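You operate a simulated robot arm through the tools that you are given. There is no shell and no other tool.

Carry out the task below with a simulated robot arm. There is one attempt and no reset: what you move stays moved.

JOB
Wax the beige football's top with the cream rag, then brush it shiny.
Fine: rag and black brush go back, the wax box ends shut. Set down upright: black care brush.

Only the result counts: the job must be done as asked and must still hold three seconds after the hand-in. Knocking over, shifting, dropping, spilling or breaking anything else fails it.

ROBOT AND FRAMES
A 6-joint arm with a two-finger gripper, fixed in place. Base frame: the origin is on the floor under the middle of its stand, x ahead of it, y to its left, z up; the work surface is at about z = 860. Readings come in mm, rad, newtons and seconds.
It reaches about 940 mm from its shoulder. Its first joint turns from -2.897 to 2.897 rad. Payload 2.54 kg.
Tool frame: the origin (TCP) lies between the finger pads and is the grasp point; the fingertips stand 30 mm ahead of it; z points along the fingers, y is the line along which they close. The gripper opens to 116 mm; its body begins 95 mm behind the TCP.
Orientation is that of the tool frame in the base frame, as a unit quaternion [x, y, z, w]. With the fingers straight down and closing along the base's y, the tool's x points along the base's -x, its y along +y and its z along -z.

CONTROLS
- The arm moves only by the tool drive_tool. Its argument "deltas" is a list of rows, each an object (a shift or turn left out is 0, a gripper value left out holds the last) with "delta_pos": the shift along the base's x, y, z in mm, a list of three; "rotation": the turn, a rotation vector about the base's x, y, z in rad, a list of three. In form: [{"delta_pos": [tx, ty, tz], "rotation": [rx, ry, rz]}, ...]. A call has 1 to 20 rows; each row shifts and turns the commanded pose from where the row before left it. "hand" is the finger opening in mm, from 0 to 116, set as the call begins (left out, the last holds). Each row takes 0.2 s and may step no farther than 50 mm and 0.15 rad from the row before; otherwise, or with a gripper value out of range, the whole call is refused. A pose out of reach is approached as far as the arm can. The call stops where the force on the tool passes 90 N (or 10 N more than at its start, if that is more) or the arm is blocked; 0.2 s more then pass. Each finger travels about 72 mm/s and halts on what it meets, pressing with about 33 N; the grip force reading is that of the motor and also rises with nothing between the fingers. The clock runs only during rows and for 0.2 s after the last one: add rows that do not move to give the fingers time. It gives the time, the measured TCP pose, the force on the tool (base axes), the opening and the grip force at its end, in the units of the frame above (readings bear some noise), with the torque about the TCP (base axes, N m) and any sound that the robot's microphone picked up.
- Cameras (640 x 400 px; columns grow to the right, rows downward): "scene" is fixed at [231.5, 638.8, 1614.2]; the picture's right is [-1.00, 0.06, 0.00], its down [0.05, 0.88, -0.47] and it looks along [-0.03, -0.47, -0.88] (base axes); focal length 214 px, centre (320, 200). "wrist" rides on the gripper at [69, -15, -122] in the tool frame; the picture's right is [0.21, 0.98, 0.00], its down [-0.83, 0.18, -0.53] and it looks along [-0.52, 0.11, 0.85] (tool axes); focal length 251 px, centre (320, 200). There is no depth. A picture from a camera that has moved, and an enlarged one, comes with that camera's place and axes in the base frame and with its lens. The place of the scene camera against the robot may be out by one fixed shift of up to 25 mm in any direction.
- snapshot(camera): a new picture of that camera. The clock stands still meanwhile.
- enlarge(camera, box): a new picture of the part [left, top, right, bottom] of that camera's present view, enlarged. The clock stands still meanwhile.
- finish_job(): hands the job in; it is judged then, once.

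Places have to be worked out from the pictures, the camera data and where the tool is seen. Open the gripper and draw the arm clear of the work before you hand the job in, unless the task says otherwise.

The tools are called after "Emit:" as name(argument=value, ...) on one line, values as JSON. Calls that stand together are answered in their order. drive_tool: Moves the arm, as the interface text tells. Its arguments: {"type":"object","properties":{"deltas":{"type":"array","items":{"type":"object","properties":{"delta_pos":{"type":"array","items":{"type":"number"}},"rotation":{"type":"array","items":{"type":"number"}}}}},"hand":{"type":"number"}},"required":["deltas"]} The other tools are called the same way: snapshot (camera) takes a picture; enlarge (camera, box) takes an enlarged picture of a part of a camera's view; finish_job () hands the job in.

At the start:

```text
clock: 0.0
position: [326.9, 362.5, 1394.0]
tcp_rot: [0.0, 1.0, 0.0, 0.0]
wrist_force: [0.3, -0.4, 0.7]
wrist_torque: [0.02, -0.03, -0.01]
finger_gap: 116.4
gripper_force: 0.1
```

scene: 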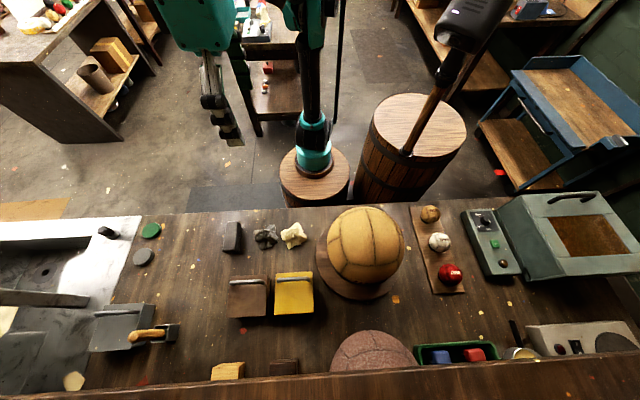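
wrist: 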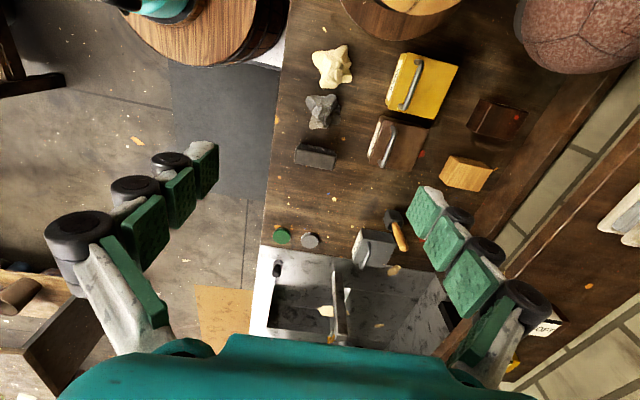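

I start by looking closer at the work area to identify the ball, the rag, the wax box and the brush.

Emit:
enlarge(camera="scene", box=[200, 200, 330, 330])

Emit:
enlarge(camera="scene", box=[80, 200, 240, 400])

Emit:
enlarge(camera="scene", box=[310, 190, 480, 310])

Emit:
enlarge(camera="wrist", box=[260, 30, 500, 280])

Emit:
enlarge(camera="scene", box=[200, 320, 540, 400])

```text
3.08 times, centred on (265, 265) of scene
camera zoom: at [231.5, 638.8, 1614.2], right [-1.0, 0.06, 0.0], down [0.05, 0.88, -0.47], along [-0.03, -0.47, -0.88], focal length 660 px, centre (489, 0)
```

zoom: 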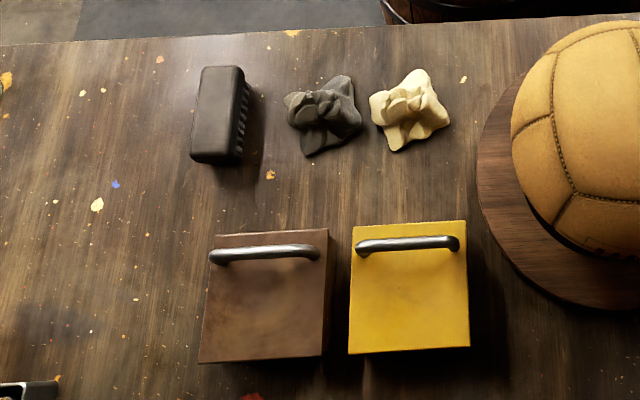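

```text
2.00 times, centred on (160, 300) of scene
camera zoom: at [231.5, 638.8, 1614.2], right [-1.0, 0.06, 0.0], down [0.05, 0.88, -0.47], along [-0.03, -0.47, -0.88], focal length 429 px, centre (640, 0)
```

zoom: 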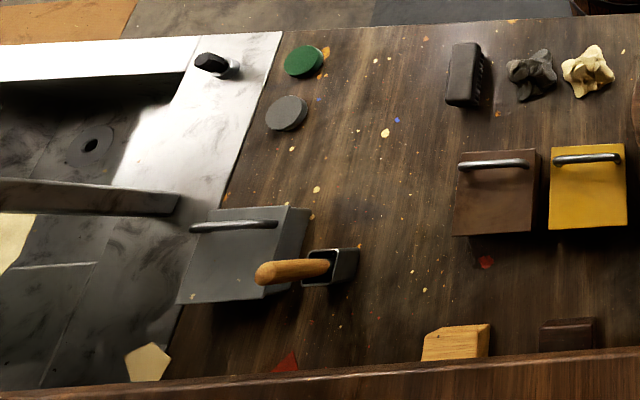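

```text
3.33 times, centred on (395, 250) of scene
camera zoom: at [231.5, 638.8, 1614.2], right [-1.0, 0.06, 0.0], down [0.05, 0.88, -0.47], along [-0.03, -0.47, -0.88], focal length 715 px, centre (70, 33)
```

zoom: 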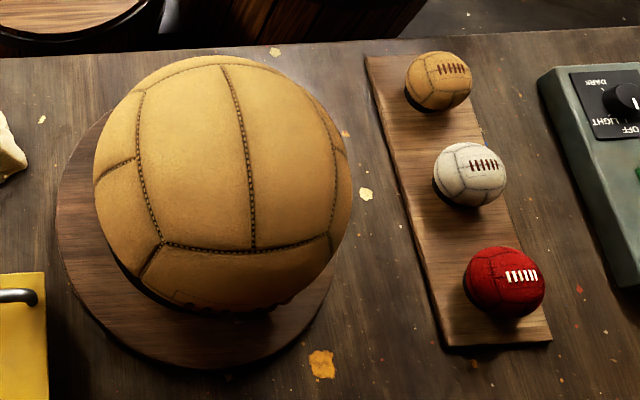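

```text
1.60 times, centred on (380, 155) of wrist
camera zoom: at [257.0, 347.0, 1517.5], right [-0.21, 0.98, 0.0], down [0.83, 0.18, 0.53], along [0.52, 0.11, -0.85], focal length 402 px, centre (224, 272)
```

zoom: 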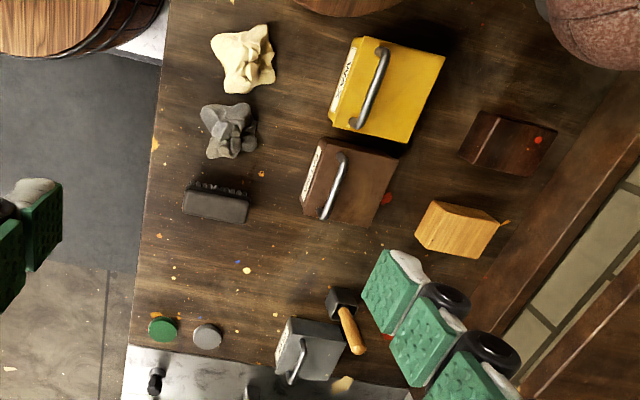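

```text
1.88 times, centred on (370, 360) of scene
camera zoom: at [231.5, 638.8, 1614.2], right [-1.0, 0.06, 0.0], down [0.05, 0.88, -0.47], along [-0.03, -0.47, -0.88], focal length 404 px, centre (226, -101)
```

zoom: 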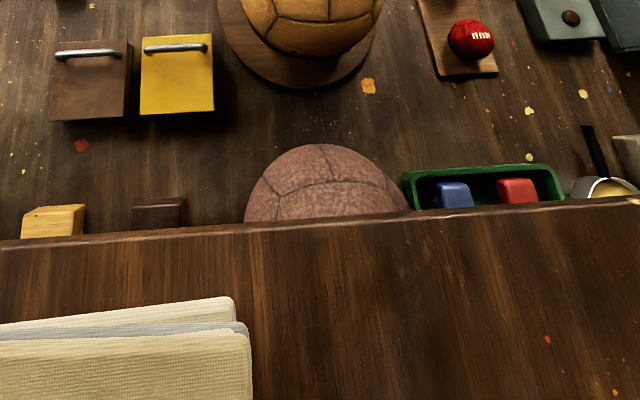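

The scene shows the big beige ball on a round stand at about (84, 466), two lidded boxes with handles, a cream and a grey rag, and a dark brush. I turn the wrist to look toward +y and read the labels on the boxes.

Emit:
drive_tool(deltas=[{"delta_pos": [0, 0, -20], "rotation": [0, 0, 0.14]}, {"delta_pos": [0, 0, -20], "rotation": [0, 0, 0.14]}, {"delta_pos": [0, 0, -20], "rotation": [0, 0, 0.14]}, {"delta_pos": [0, 0, -20], "rotation": [0, 0, 0.14]}, {"delta_pos": [0, 0, -20], "rotation": [0, 0, 0.14]}, {"delta_pos": [0, 0, -20], "rotation": [0, 0, 0.14]}, {"delta_pos": [0, 0, -20], "rotation": [0, 0, 0.14]}, {"delta_pos": [0, 0, 0], "rotation": [0, 0, 0.14]}, {"delta_pos": [0, 0, 0], "rotation": [0, 0, 0.14]}, {"delta_pos": [0, 0, 0], "rotation": [0, 0, 0.14]}, {"delta_pos": [0, 0, 0], "rotation": [0, 0, 0.14]}])

Emit:
snapshot(camera="wrist")

Emit:
snapshot(camera="scene")

```text
clock: 2.4
position: [327.2, 361.6, 1255.2]
tcp_rot: [-0.698, 0.717, 0.0, 0.0]
wrist_force: [0.3, -0.2, 0.3]
wrist_torque: [0.03, 0.01, 0.0]
finger_gap: 116.0
gripper_force: 0.1
```

```text
taken
camera wrist: at [339.3, 292.7, 1377.4], right [-0.98, -0.19, 0.0], down [-0.16, 0.83, 0.53], along [-0.1, 0.52, -0.85], focal length 251 px, centre (320, 200)
```

wrist: 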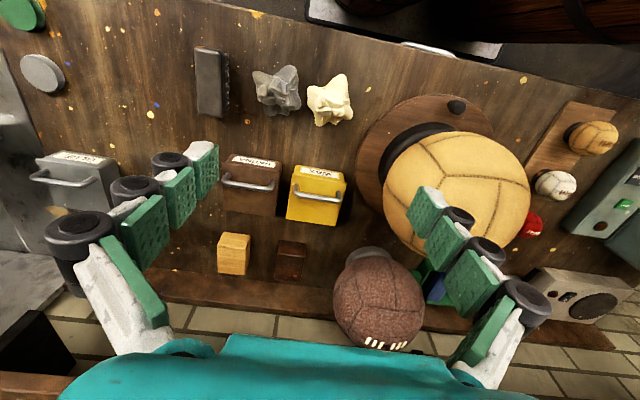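

```text
taken
```

scene: 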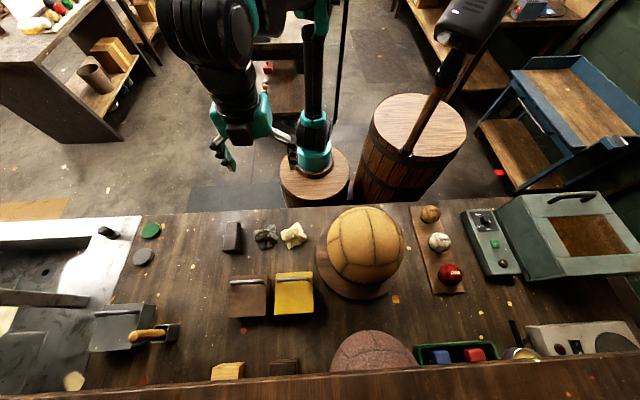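

The labels are visible from this side. I enlarge the boxes, the brush and the rags.

Emit:
enlarge(camera="wrist", box=[210, 140, 360, 235])

Emit:
enlarge(camera="wrist", box=[180, 35, 370, 155])

Emit:
enlarge(camera="wrist", box=[340, 80, 560, 260])

Emit:
enlarge(camera="wrist", box=[0, 130, 140, 220])

```text
4.21 times, centred on (285, 188) of wrist
camera zoom: at [339.3, 292.7, 1377.4], right [-0.98, -0.19, 0.0], down [-0.16, 0.83, 0.53], along [-0.1, 0.52, -0.85], focal length 1059 px, centre (467, 253)
```

zoom: 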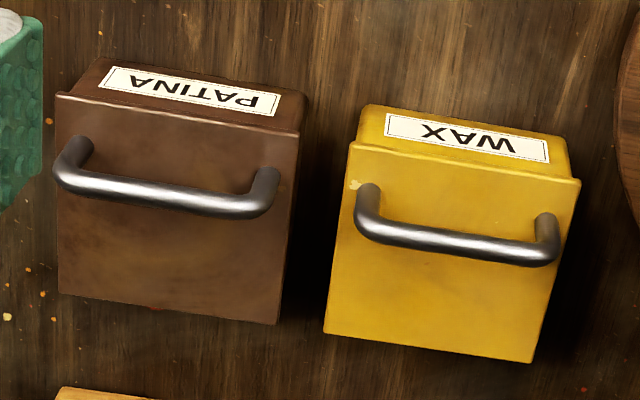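

```text
3.33 times, centred on (275, 95) of wrist
camera zoom: at [339.3, 292.7, 1377.4], right [-0.98, -0.19, 0.0], down [-0.16, 0.83, 0.53], along [-0.1, 0.52, -0.85], focal length 838 px, centre (470, 550)
```

zoom: 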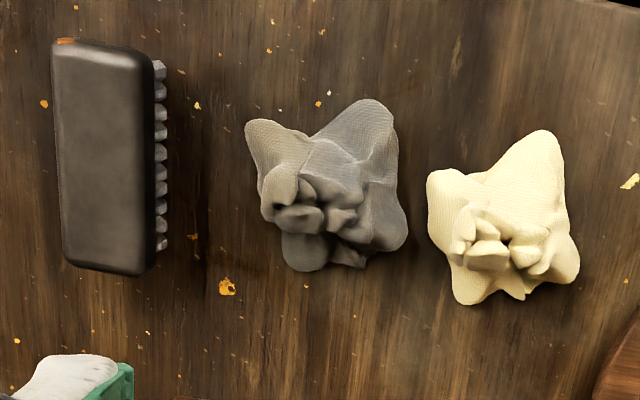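

```text
2.22 times, centred on (450, 170) of wrist
camera zoom: at [339.3, 292.7, 1377.4], right [-0.98, -0.19, 0.0], down [-0.16, 0.83, 0.53], along [-0.1, 0.52, -0.85], focal length 559 px, centre (31, 267)
```

zoom: 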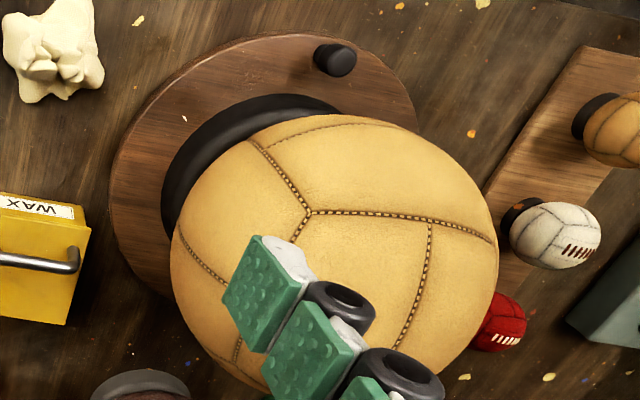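

```text
4.44 times, centred on (70, 175) of wrist
camera zoom: at [339.3, 292.7, 1377.4], right [-0.98, -0.19, 0.0], down [-0.16, 0.83, 0.53], along [-0.1, 0.52, -0.85], focal length 1118 px, centre (1431, 311)
```

zoom: 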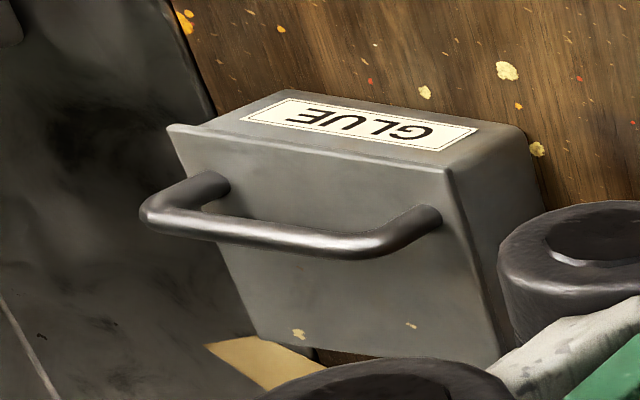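

Yellow is the WAX box (lid top at about z 913, spanning x 237–351, y 525–640, handle bar near (294, 547, 948)). The brush stands on its bristles near (515, 388) and the cream rag sits near (301, 386). I turn back to closing along y and move to view the wax handle more closely.

Emit:
drive_tool(deltas=[{"delta_pos": [-8.8, 16.2, -6.8], "rotation": [0, 0, -0.14]}, {"delta_pos": [-8.8, 16.2, -6.8], "rotation": [0, 0, -0.14]}, {"delta_pos": [-8.8, 16.2, -6.8], "rotation": [0, 0, -0.14]}, {"delta_pos": [-8.8, 16.2, -6.8], "rotation": [0, 0, -0.14]}, {"delta_pos": [-8.8, 16.2, -6.8], "rotation": [0, 0, -0.14]}, {"delta_pos": [-8.8, 16.2, -6.8], "rotation": [0, 0, -0.14]}, {"delta_pos": [-8.8, 16.2, -6.8], "rotation": [0, 0, -0.14]}, {"delta_pos": [-8.8, 16.2, -6.8], "rotation": [0, 0, -0.14]}, {"delta_pos": [-8.8, 16.2, -6.8], "rotation": [0, 0, -0.14]}, {"delta_pos": [-8.8, 16.2, -6.8], "rotation": [0, 0, -0.14]}, {"delta_pos": [-8.8, 16.2, -6.8], "rotation": [0, 0, -0.14]}], hand=50)

Emit:
snapshot(camera="wrist")

Emit:
snapshot(camera="scene")

```text
clock: 4.8
position: [228.8, 539.5, 1182.0]
tcp_rot: [0.002, 1.0, 0.0, 0.0]
wrist_force: [-0.1, -0.4, -0.4]
wrist_torque: [0.03, 0.03, -0.02]
finger_gap: 50.1
gripper_force: 0.2
```

```text
taken
camera wrist: at [159.6, 525.2, 1303.0], right [-0.21, 0.98, 0.0], down [0.83, 0.18, 0.53], along [0.52, 0.11, -0.85], focal length 251 px, centre (320, 200)
```

wrist: 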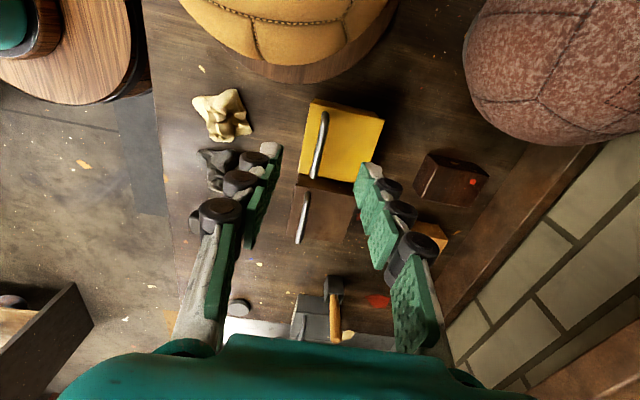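

```text
taken
```

scene: 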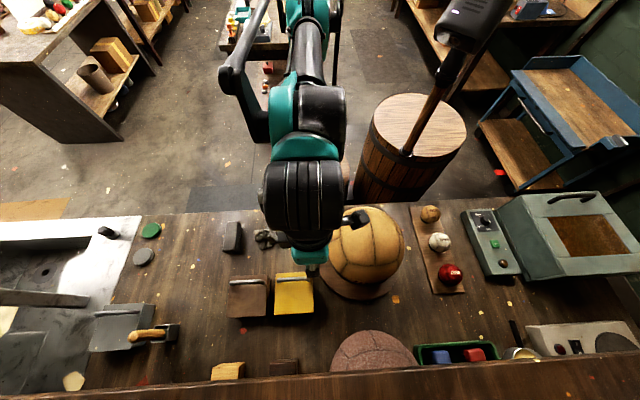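

I enlarge the wax box from this viewpoint to refine the handle's place.

Emit:
enlarge(camera="wrist", box=[250, 80, 410, 200])

Emit:
enlarge(camera="wrist", box=[160, 60, 320, 260])

Emit:
enlarge(camera="wrist", box=[150, 0, 450, 140])

```text
3.33 times, centred on (330, 140) of wrist
camera zoom: at [159.6, 525.2, 1303.0], right [-0.21, 0.98, 0.0], down [0.83, 0.18, 0.53], along [0.52, 0.11, -0.85], focal length 838 px, centre (287, 400)
```

zoom: 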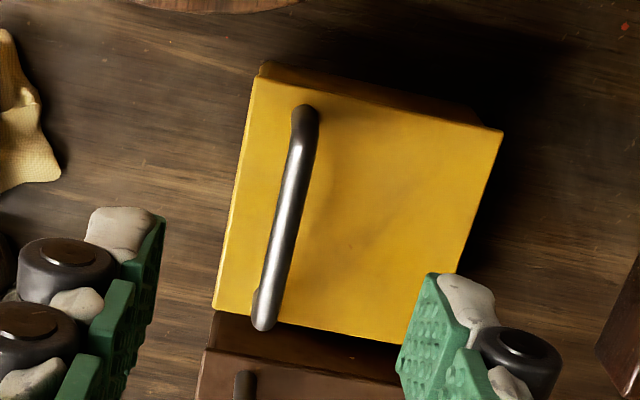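

```text
2.00 times, centred on (240, 160) of wrist
camera zoom: at [159.6, 525.2, 1303.0], right [-0.21, 0.98, 0.0], down [0.83, 0.18, 0.53], along [0.52, 0.11, -0.85], focal length 503 px, centre (480, 280)
```

zoom: 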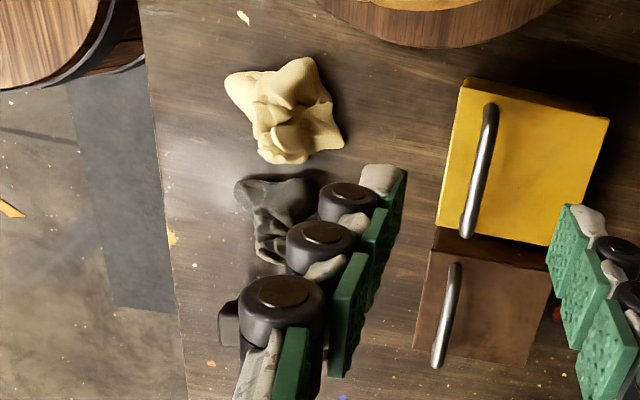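

```text
2.13 times, centred on (300, 70) of wrist
camera zoom: at [159.6, 525.2, 1303.0], right [-0.21, 0.98, 0.0], down [0.83, 0.18, 0.53], along [0.52, 0.11, -0.85], focal length 536 px, centre (363, 477)
```

zoom: 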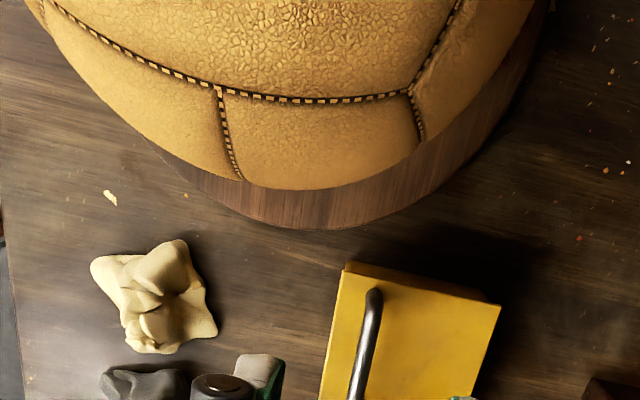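

I need to know how far the shelf behind the bench protrudes, since the lid opening brings the arm there. I enlarge the shelf area in both cameras.

Emit:
enlarge(camera="wrist", box=[400, 100, 640, 400])

Emit:
enlarge(camera="scene", box=[0, 300, 640, 400])

```text
1.33 times, centred on (520, 250) of wrist
camera zoom: at [159.6, 525.2, 1303.0], right [-0.21, 0.98, 0.0], down [0.83, 0.18, 0.53], along [0.52, 0.11, -0.85], focal length 335 px, centre (53, 133)
```

zoom: 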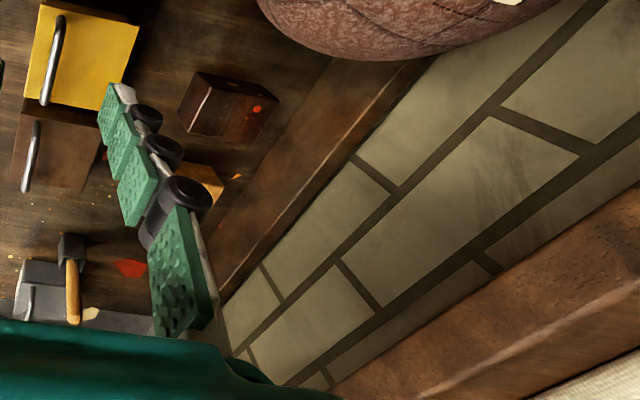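

```text
1.00 times, centred on (320, 350) of scene (not enlarged: the box is as wide or as high as the picture)
camera zoom: at [231.5, 638.8, 1614.2], right [-1.0, 0.06, 0.0], down [0.05, 0.88, -0.47], along [-0.03, -0.47, -0.88], focal length 214 px, centre (320, 50)
```

zoom: 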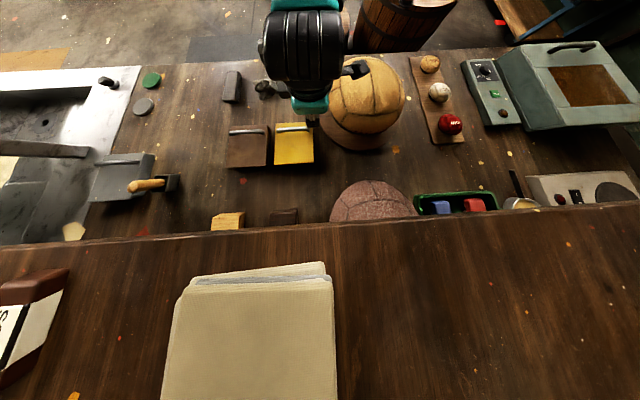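

The shelf is at roughly z 1225–1244 with its front edge near y 713, so I must be careful with the arm there. I look at the arm's wrist column and fingers in detail before grasping.

Emit:
enlarge(camera="scene", box=[210, 90, 430, 330])

Emit:
enlarge(camera="wrist", box=[170, 120, 470, 340])

```text
1.67 times, centred on (320, 210) of scene
camera zoom: at [231.5, 638.8, 1614.2], right [-1.0, 0.06, 0.0], down [0.05, 0.88, -0.47], along [-0.03, -0.47, -0.88], focal length 358 px, centre (320, 183)
```

zoom: 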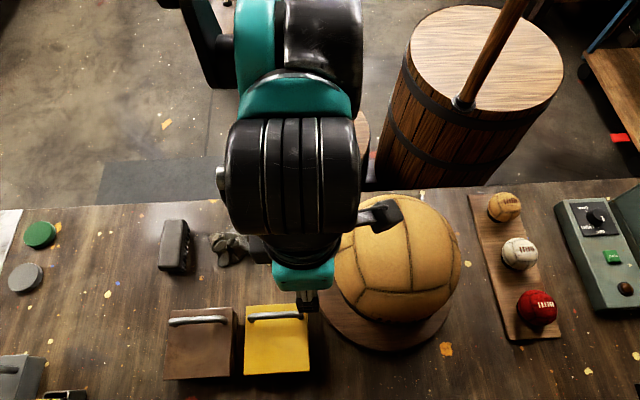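

```text
1.82 times, centred on (320, 230) of wrist
camera zoom: at [159.6, 525.2, 1303.0], right [-0.21, 0.98, 0.0], down [0.83, 0.18, 0.53], along [0.52, 0.11, -0.85], focal length 457 px, centre (320, 146)
```

zoom: 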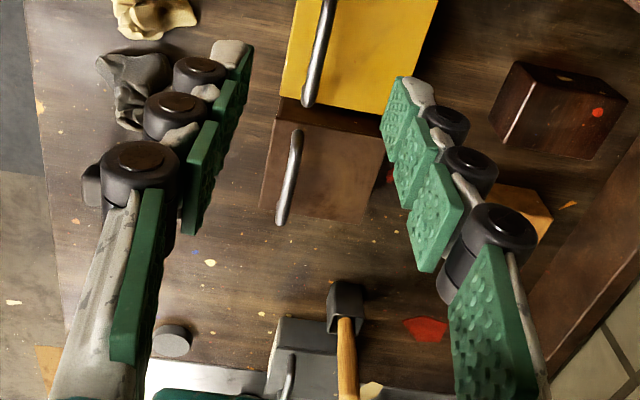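

I move over the wax handle with fingers open 50 mm and closing along y, stopping just above the bar to check alignment.

Emit:
drive_tool(deltas=[{"delta_pos": [16, 3, -20]}, {"delta_pos": [16, 3, -30]}, {"delta_pos": [16, 3, -40]}, {"delta_pos": [16, 3.5, -40]}, {"delta_pos": [0, 0, -40]}, {"delta_pos": [0, 0, -12]}], hand=50)

Emit:
snapshot(camera="wrist")

Emit:
enlarge(camera="scene", box=[220, 180, 380, 330])

```text
clock: 6.2
position: [294.1, 551.6, 998.7]
tcp_rot: [0.0, 1.0, 0.0, 0.0]
wrist_force: [-0.2, 0.3, 0.4]
wrist_torque: [-0.01, 0.03, -0.03]
finger_gap: 49.8
gripper_force: 0.1
```

```text
taken
camera wrist: at [224.4, 537.1, 1120.8], right [-0.21, 0.98, 0.0], down [0.83, 0.18, 0.53], along [0.52, 0.11, -0.85], focal length 251 px, centre (320, 200)
```

wrist: 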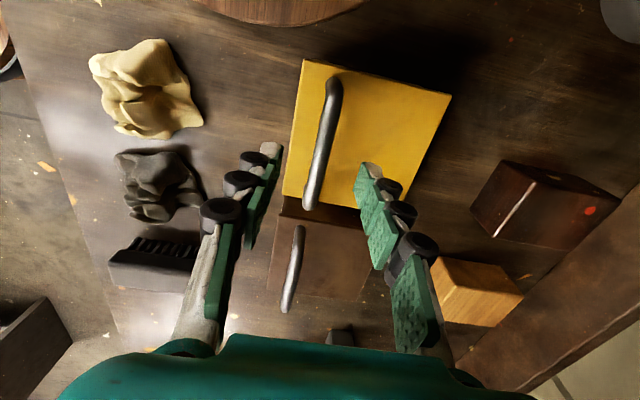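

```text
2.67 times, centred on (300, 255) of scene
camera zoom: at [231.5, 638.8, 1614.2], right [-1.0, 0.06, 0.0], down [0.05, 0.88, -0.47], along [-0.03, -0.47, -0.88], focal length 572 px, centre (373, 53)
```

zoom: 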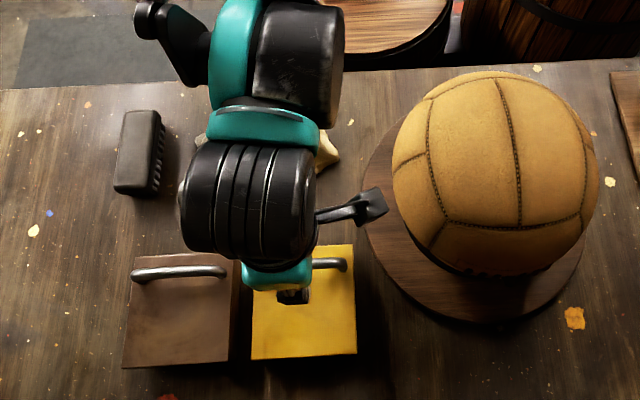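

The bar lies between the fingers. I lower until the bar sits near the fingertips and close on it.

Emit:
drive_tool(deltas=[{"delta_pos": [0, 0, -20]}, {"delta_pos": [0, 0, -22]}], hand=50)

Emit:
drive_tool(deltas=[{"delta_pos": [0, 0, 0]}, {"delta_pos": [0, 0, 0]}, {"delta_pos": [0, 0, 0]}, {"delta_pos": [0, 0, 0]}], hand=0)

Emit:
snapshot(camera="wrist")

```text
clock: 6.8
position: [293.3, 552.0, 955.3]
tcp_rot: [-0.001, 1.0, 0.0, 0.0]
wrist_force: [0.0, -0.3, -0.8]
wrist_torque: [0.01, 0.0, -0.03]
finger_gap: 49.7
gripper_force: 0.0
```

```text
clock: 7.8
position: [293.3, 551.9, 956.4]
tcp_rot: [-0.001, 1.0, 0.001, 0.0]
wrist_force: [0.7, 6.0, -1.9]
wrist_torque: [0.0, -0.03, 0.01]
finger_gap: 10.5
gripper_force: 36.9
```

```text
taken
camera wrist: at [224.7, 537.5, 1078.4], right [-0.21, 0.98, 0.0], down [0.83, 0.18, 0.53], along [0.52, 0.11, -0.85], focal length 251 px, centre (320, 200)
```

wrist: 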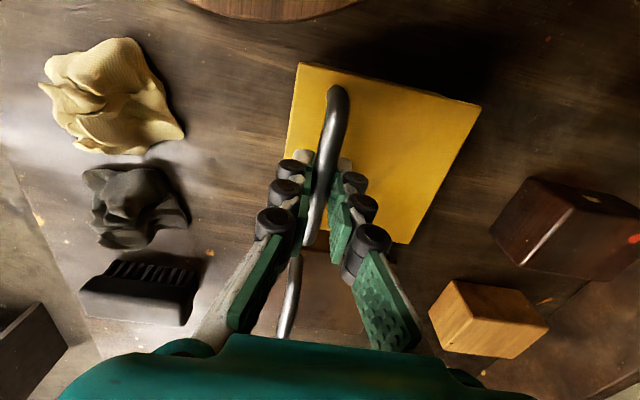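

Gripped (gap 10.5 mm). I lift along an arc about the presumed rear hinge for the first ~20° and check forces.

Emit:
drive_tool(deltas=[{"delta_pos": [0, 3.2, 7.5]}, {"delta_pos": [0, 3.7, 7.3]}, {"delta_pos": [0, 4.4, 6.9]}, {"delta_pos": [0, 4.9, 6.5]}])

Emit:
snapshot(camera="wrist")

Emit:
enlarge(camera="scene", box=[220, 180, 380, 330])

```text
clock: 8.8
position: [294.5, 570.3, 982.7]
tcp_rot: [0.001, 1.0, 0.0, 0.0]
wrist_force: [2.0, 20.2, -21.5]
wrist_torque: [-0.08, -0.16, -0.15]
finger_gap: 11.2
gripper_force: 38.0
```

```text
taken
camera wrist: at [224.7, 555.4, 1105.9], right [-0.21, 0.98, 0.0], down [0.83, 0.18, 0.53], along [0.52, 0.11, -0.85], focal length 251 px, centre (320, 200)
```

wrist: 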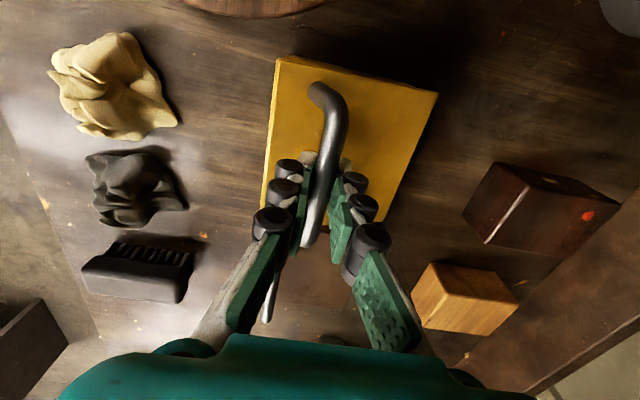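

```text
2.67 times, centred on (300, 255) of scene
camera zoom: at [231.5, 638.8, 1614.2], right [-1.0, 0.06, 0.0], down [0.05, 0.88, -0.47], along [-0.03, -0.47, -0.88], focal length 572 px, centre (373, 53)
```

zoom: 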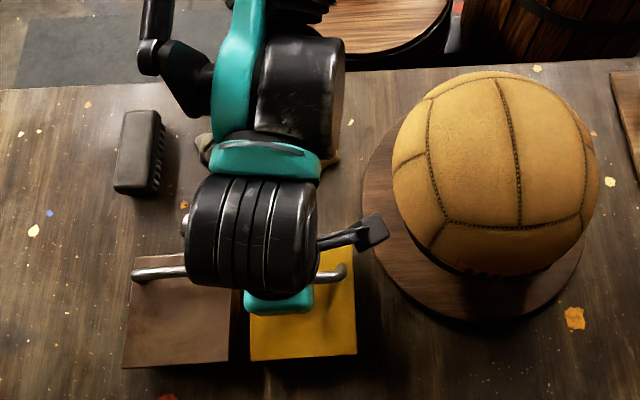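

The lid is opening; the force is radial toward the hinge, so the true hinge sits a little lower than assumed. I correct the arc and continue to about 40°.

Emit:
drive_tool(deltas=[{"delta_pos": [0, 5.3, 2.4]}, {"delta_pos": [0, 5.4, 2.5]}, {"delta_pos": [0, 3.5, 2.5]}, {"delta_pos": [0, 3.4, 2.5]}, {"delta_pos": [0, 3.7, 2.2]}, {"delta_pos": [0, 3.7, 2.2]}])

Emit:
snapshot(camera="wrist")

Emit:
snapshot(camera="scene")

```text
clock: 10.2
position: [294.2, 592.6, 999.2]
tcp_rot: [0.0, 1.0, 0.0, 0.001]
wrist_force: [7.5, -7.0, 7.2]
wrist_torque: [-0.13, -0.14, -0.57]
finger_gap: 11.4
gripper_force: 37.3
```

```text
taken
camera wrist: at [224.4, 578.7, 1121.8], right [-0.21, 0.98, 0.0], down [0.83, 0.18, 0.53], along [0.52, 0.11, -0.85], focal length 251 px, centre (320, 200)
```

wrist: 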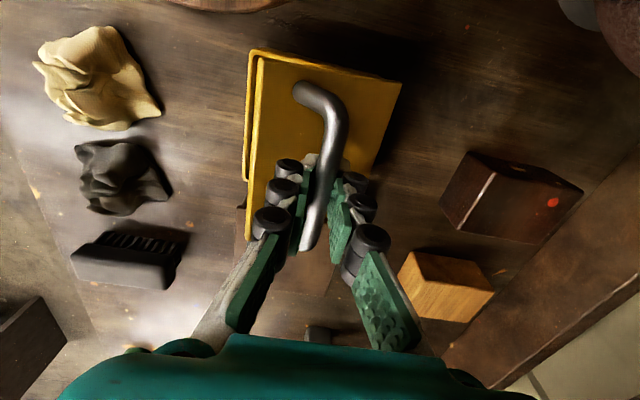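

```text
taken
```

scene: 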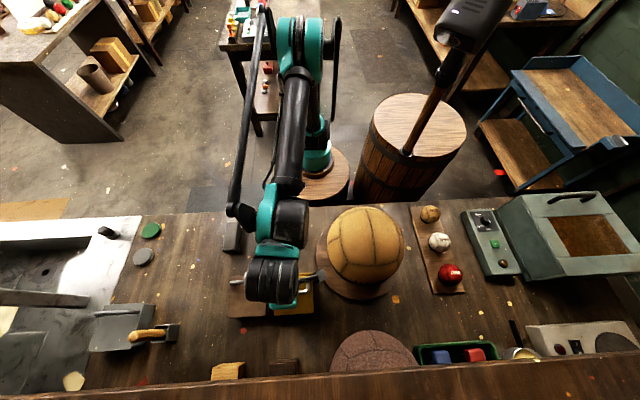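

Force is small and the lid is clearly about 35° open. I continue along the refined arc to about 55° while watching the forces.

Emit:
drive_tool(deltas=[{"delta_pos": [0, 4.5, 3]}, {"delta_pos": [0, 4.5, 2.8]}, {"delta_pos": [0, 4.6, 2.6]}, {"delta_pos": [0, 4.1, 1.4]}, {"delta_pos": [0, 4.1, 1.2]}, {"delta_pos": [0, 4.1, 1]}, {"delta_pos": [0, 4, 0.8]}])

Emit:
snapshot(camera="wrist")

Emit:
enlarge(camera="scene", box=[220, 200, 380, 350])

```text
clock: 11.8
position: [293.3, 623.2, 1013.2]
tcp_rot: [0.0, 1.0, -0.001, 0.0]
wrist_force: [3.3, -0.6, -10.4]
wrist_torque: [-0.19, -0.03, -0.5]
finger_gap: 11.1
gripper_force: 37.3
```

```text
taken
camera wrist: at [224.4, 609.0, 1134.1], right [-0.21, 0.98, 0.0], down [0.83, 0.18, 0.53], along [0.52, 0.11, -0.85], focal length 251 px, centre (320, 200)
```

wrist: 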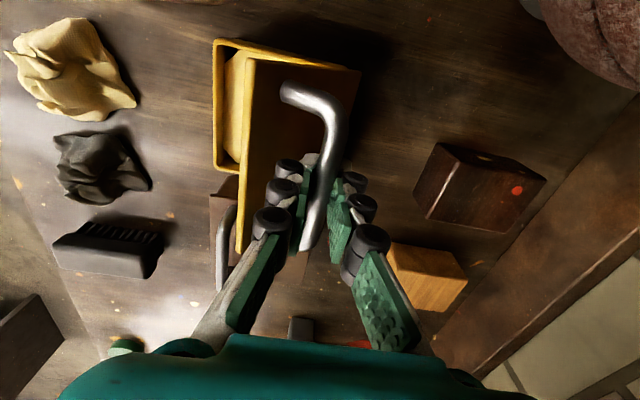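

```text
2.67 times, centred on (300, 275) of scene
camera zoom: at [231.5, 638.8, 1614.2], right [-1.0, 0.06, 0.0], down [0.05, 0.88, -0.47], along [-0.03, -0.47, -0.88], focal length 572 px, centre (373, 0)
```

zoom: 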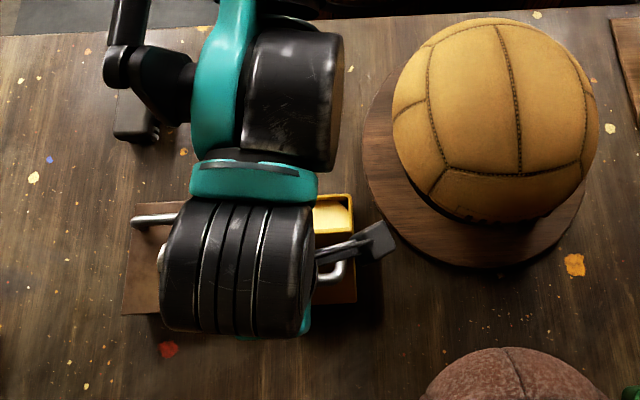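

The wax is now visible in the box and forces remain low. I continue slowly to about 70°.

Emit:
drive_tool(deltas=[{"delta_pos": [0, 4.2, 0.6]}, {"delta_pos": [0, 4.2, 0.5]}, {"delta_pos": [0, 4.2, 0.4]}, {"delta_pos": [0, 4.3, 0.2]}, {"delta_pos": [0, 4.2, 0]}, {"delta_pos": [0, 4.2, -0.2]}])

Emit:
snapshot(camera="wrist")

Emit:
enlarge(camera="scene", box=[220, 200, 380, 350])

```text
clock: 13.2
position: [294.2, 648.8, 1013.1]
tcp_rot: [0.001, 1.0, -0.001, 0.0]
wrist_force: [-2.8, -3.6, -4.3]
wrist_torque: [-0.16, 0.02, -0.53]
finger_gap: 11.1
gripper_force: 37.1
```

```text
taken
camera wrist: at [224.4, 634.0, 1135.7], right [-0.21, 0.98, 0.0], down [0.83, 0.18, 0.53], along [0.52, 0.11, -0.85], focal length 251 px, centre (320, 200)
```

wrist: 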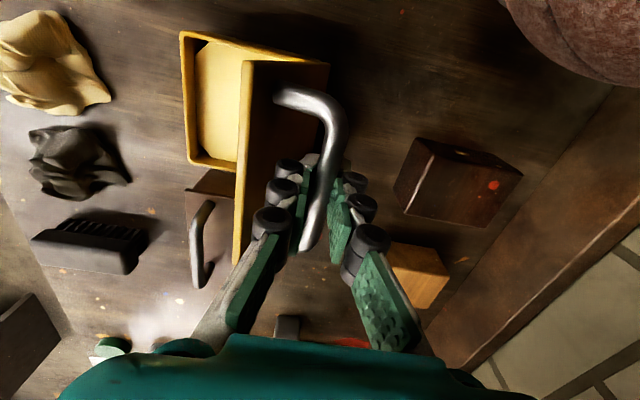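

```text
2.67 times, centred on (300, 275) of scene
camera zoom: at [231.5, 638.8, 1614.2], right [-1.0, 0.06, 0.0], down [0.05, 0.88, -0.47], along [-0.03, -0.47, -0.88], focal length 572 px, centre (373, 0)
```

zoom: 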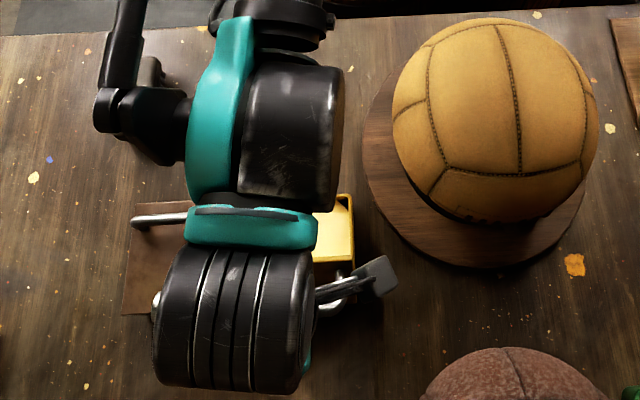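

Forces are still small. I go on to about 78°, staying clear of the shelf.

Emit:
drive_tool(deltas=[{"delta_pos": [0, 4.2, -0.4]}, {"delta_pos": [0, 4.2, -0.6]}, {"delta_pos": [0, 4.2, -0.8]}])

Emit:
snapshot(camera="wrist")

Emit:
enlarge(camera="scene", box=[200, 230, 400, 400])

```text
clock: 14.0
position: [294.9, 663.0, 1012.0]
tcp_rot: [-0.001, 1.0, 0.0, 0.0]
wrist_force: [-4.3, -3.0, -5.6]
wrist_torque: [-0.18, -0.14, -0.6]
finger_gap: 11.4
gripper_force: 37.2
```

```text
taken
camera wrist: at [224.4, 646.8, 1133.6], right [-0.21, 0.98, 0.0], down [0.83, 0.18, 0.53], along [0.52, 0.11, -0.85], focal length 251 px, centre (320, 200)
```

wrist: 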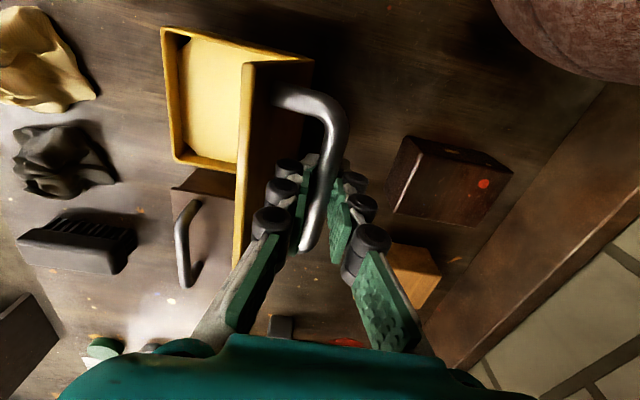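

```text
2.35 times, centred on (300, 315) of scene
camera zoom: at [231.5, 638.8, 1614.2], right [-1.0, 0.06, 0.0], down [0.05, 0.88, -0.47], along [-0.03, -0.47, -0.88], focal length 505 px, centre (367, -71)
```

zoom: 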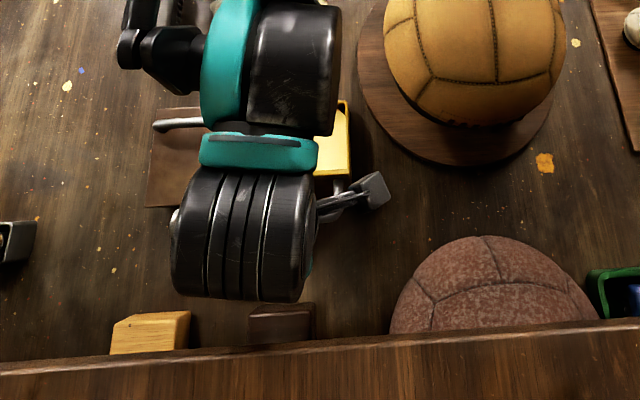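

Still clear of the shelf by roughly 30 mm, with low forces. I move two more small steps to about 85° and check again.

Emit:
drive_tool(deltas=[{"delta_pos": [0, 4.2, -1.0]}, {"delta_pos": [0, 4.2, -1.2]}])

Emit:
snapshot(camera="wrist")

Emit:
enlarge(camera="scene", box=[200, 230, 400, 400])

```text
clock: 14.6
position: [294.7, 669.3, 1008.7]
tcp_rot: [0.0, 1.0, 0.0, 0.0]
wrist_force: [-2.9, -3.9, -10.1]
wrist_torque: [-0.19, 0.0, -0.46]
finger_gap: 11.3
gripper_force: 36.5
```

```text
taken
camera wrist: at [224.4, 655.5, 1131.3], right [-0.21, 0.98, 0.0], down [0.83, 0.18, 0.53], along [0.52, 0.11, -0.85], focal length 251 px, centre (320, 200)
```

wrist: 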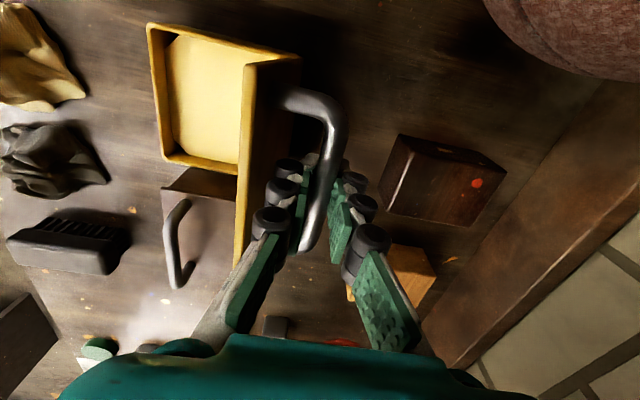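

```text
2.35 times, centred on (300, 315) of scene
camera zoom: at [231.5, 638.8, 1614.2], right [-1.0, 0.06, 0.0], down [0.05, 0.88, -0.47], along [-0.03, -0.47, -0.88], focal length 505 px, centre (367, -71)
```

zoom: 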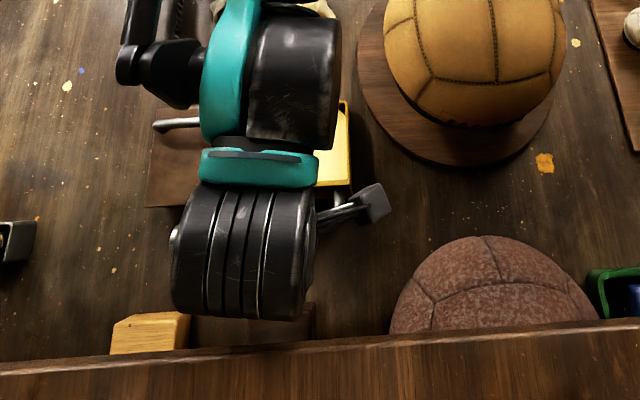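

The lid is at about 83°, likely past its balance point. I open the fingers just slightly to let the bar loose and see whether the lid stays.

Emit:
drive_tool(deltas=[{"delta_pos": [0, 2, -0.5]}, {"delta_pos": [0, 0, 0]}], hand=20)

Emit:
snapshot(camera="wrist")

```text
clock: 15.2
position: [294.0, 672.7, 1009.0]
tcp_rot: [0.0, 1.0, 0.0, 0.0]
wrist_force: [-0.1, -0.2, 1.5]
wrist_torque: [0.0, -0.01, 0.02]
finger_gap: 20.4
gripper_force: 0.1
```

```text
taken
camera wrist: at [224.3, 657.6, 1131.0], right [-0.21, 0.98, 0.0], down [0.83, 0.18, 0.53], along [0.52, 0.11, -0.85], focal length 251 px, centre (320, 200)
```

wrist: 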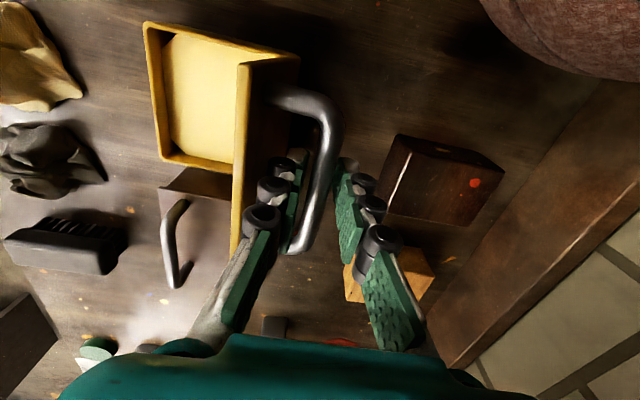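

The lid stays with the fingers loose (no force). I raise straight up clear of the lid.

Emit:
drive_tool(deltas=[{"delta_pos": [0, 0, 10]}, {"delta_pos": [0, 0, 15]}, {"delta_pos": [0, 0, 25]}, {"delta_pos": [0, 0, 30]}])

Emit:
snapshot(camera="wrist")

Emit:
enlarge(camera="scene", box=[200, 230, 400, 400])

```text
clock: 16.2
position: [294.5, 671.1, 1088.8]
tcp_rot: [0.001, 1.0, 0.0, 0.0]
wrist_force: [-0.2, 0.0, 1.1]
wrist_torque: [-0.01, -0.03, -0.04]
finger_gap: 19.5
gripper_force: 0.1
```

```text
taken
camera wrist: at [224.4, 657.5, 1211.0], right [-0.21, 0.98, 0.0], down [0.83, 0.18, 0.53], along [0.52, 0.11, -0.85], focal length 251 px, centre (320, 200)
```

wrist: 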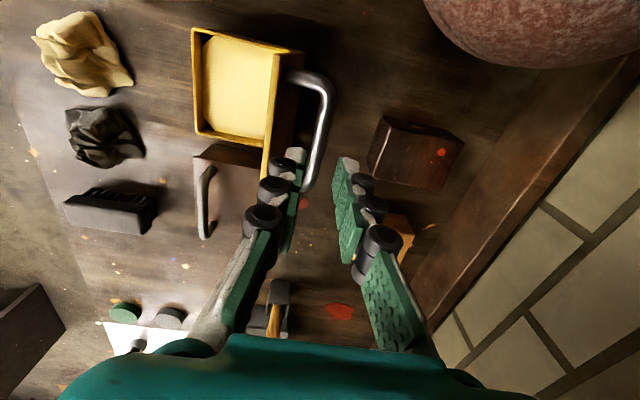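

```text
2.35 times, centred on (300, 315) of scene
camera zoom: at [231.5, 638.8, 1614.2], right [-1.0, 0.06, 0.0], down [0.05, 0.88, -0.47], along [-0.03, -0.47, -0.88], focal length 505 px, centre (367, -71)
```

zoom: 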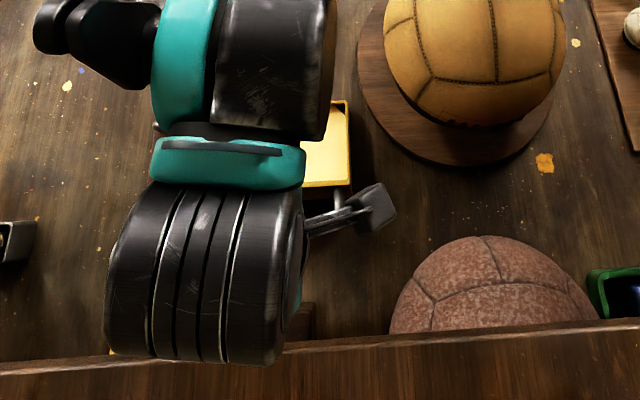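

The lid stays open on its own. I retreat toward the robot and go above the cream rag for a closer look.

Emit:
drive_tool(deltas=[{"delta_pos": [0, -40, 5]}, {"delta_pos": [1, -45, 0]}, {"delta_pos": [1, -50, 0]}, {"delta_pos": [1, -50, 0]}, {"delta_pos": [2, -50, 0]}, {"delta_pos": [2, -50, -20]}, {"delta_pos": [0, 0, -25]}], hand=100)

Emit:
snapshot(camera="wrist")

Emit:
enlarge(camera="scene", box=[200, 200, 400, 400])

```text
refused: row 6 steps farther than a row can; nothing moved
```

```text
taken
camera wrist: at [224.4, 657.5, 1211.0], right [-0.21, 0.98, 0.0], down [0.83, 0.18, 0.53], along [0.52, 0.11, -0.85], focal length 251 px, centre (320, 200)
```

wrist: 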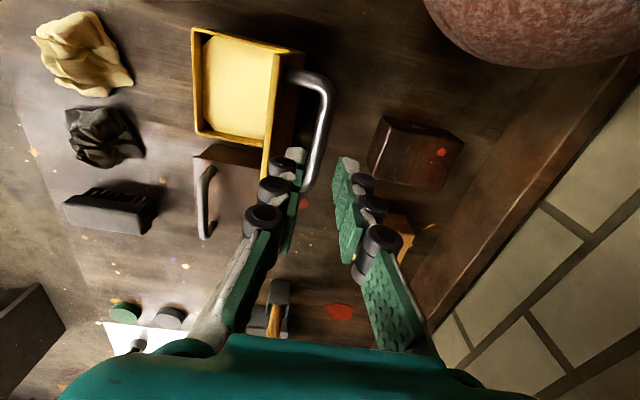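

```text
2.00 times, centred on (300, 300) of scene
camera zoom: at [231.5, 638.8, 1614.2], right [-1.0, 0.06, 0.0], down [0.05, 0.88, -0.47], along [-0.03, -0.47, -0.88], focal length 429 px, centre (360, 0)
```

zoom: 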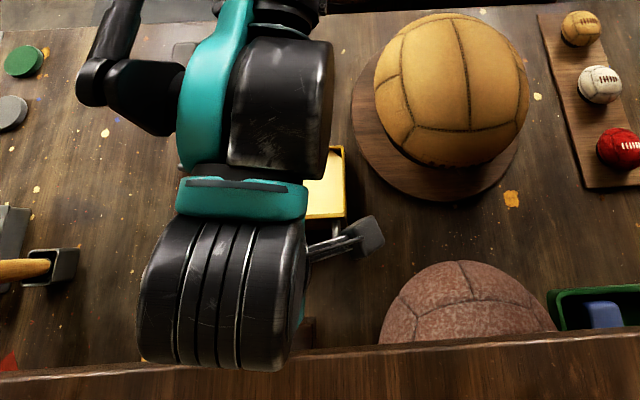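

The call was refused because one step was too long; nothing moved. I repeat with shorter steps.

Emit:
drive_tool(deltas=[{"delta_pos": [0, -40, 5]}, {"delta_pos": [1, -45, 0]}, {"delta_pos": [1, -48, 0]}, {"delta_pos": [1, -48, 0]}, {"delta_pos": [2, -48, 0]}, {"delta_pos": [2, -44, -18]}, {"delta_pos": [0, -12, -26]}], hand=100)

Emit:
snapshot(camera="wrist")

Emit:
enlarge(camera="scene", box=[200, 200, 400, 400])

```text
clock: 17.8
position: [301.6, 386.6, 1049.0]
tcp_rot: [0.0, 1.0, 0.0, 0.0]
wrist_force: [-0.1, 0.3, 0.0]
wrist_torque: [-0.07, 0.01, -0.01]
finger_gap: 100.1
gripper_force: 0.1
```

```text
taken
camera wrist: at [231.4, 371.8, 1172.4], right [-0.21, 0.98, 0.0], down [0.83, 0.18, 0.53], along [0.52, 0.11, -0.85], focal length 251 px, centre (320, 200)
```

wrist: 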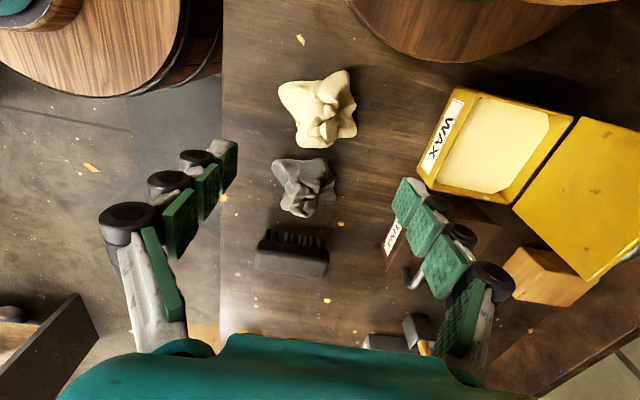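

```text
2.00 times, centred on (300, 300) of scene
camera zoom: at [231.5, 638.8, 1614.2], right [-1.0, 0.06, 0.0], down [0.05, 0.88, -0.47], along [-0.03, -0.47, -0.88], focal length 429 px, centre (360, 0)
```

zoom: 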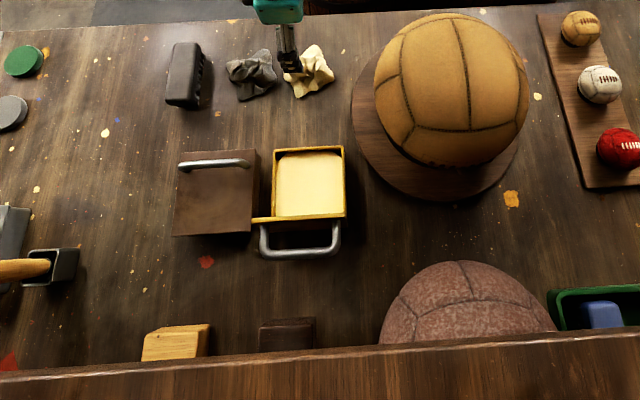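

The lid stands open and the wax is accessible. I enlarge the cream rag to plan the grasp.

Emit:
enlarge(camera="wrist", box=[260, 55, 380, 160])

Emit:
enlarge(camera="scene", box=[220, 205, 320, 275])

Emit:
enlarge(camera="wrist", box=[390, 70, 640, 290])

```text
3.81 times, centred on (320, 108) of wrist
camera zoom: at [231.4, 371.8, 1172.4], right [-0.21, 0.98, 0.0], down [0.83, 0.18, 0.53], along [0.52, 0.11, -0.85], focal length 958 px, centre (320, 552)
```

zoom: 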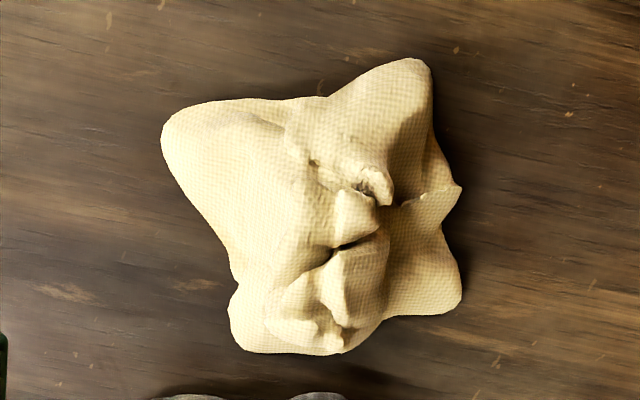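

```text
5.71 times, centred on (270, 240) of scene
camera zoom: at [231.5, 638.8, 1614.2], right [-1.0, 0.06, 0.0], down [0.05, 0.88, -0.47], along [-0.03, -0.47, -0.88], focal length 1226 px, centre (606, -29)
```

zoom: 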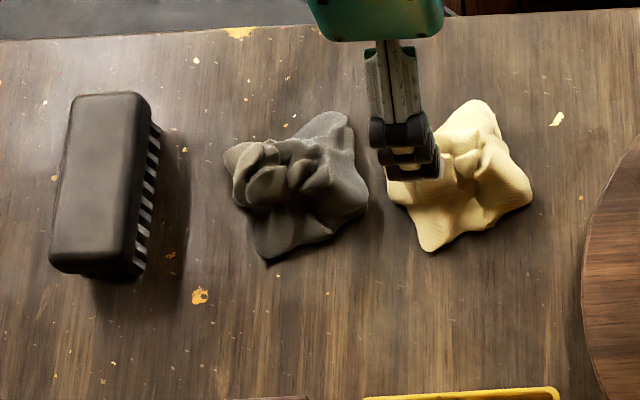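

```text
1.82 times, centred on (515, 180) of wrist
camera zoom: at [231.4, 371.8, 1172.4], right [-0.21, 0.98, 0.0], down [0.83, 0.18, 0.53], along [0.52, 0.11, -0.85], focal length 457 px, centre (-34, 236)
```

zoom: 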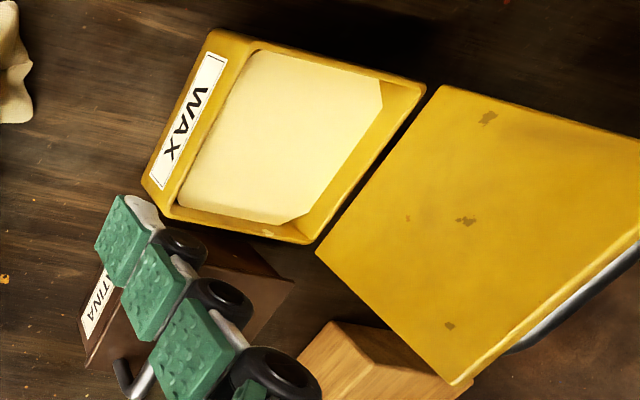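

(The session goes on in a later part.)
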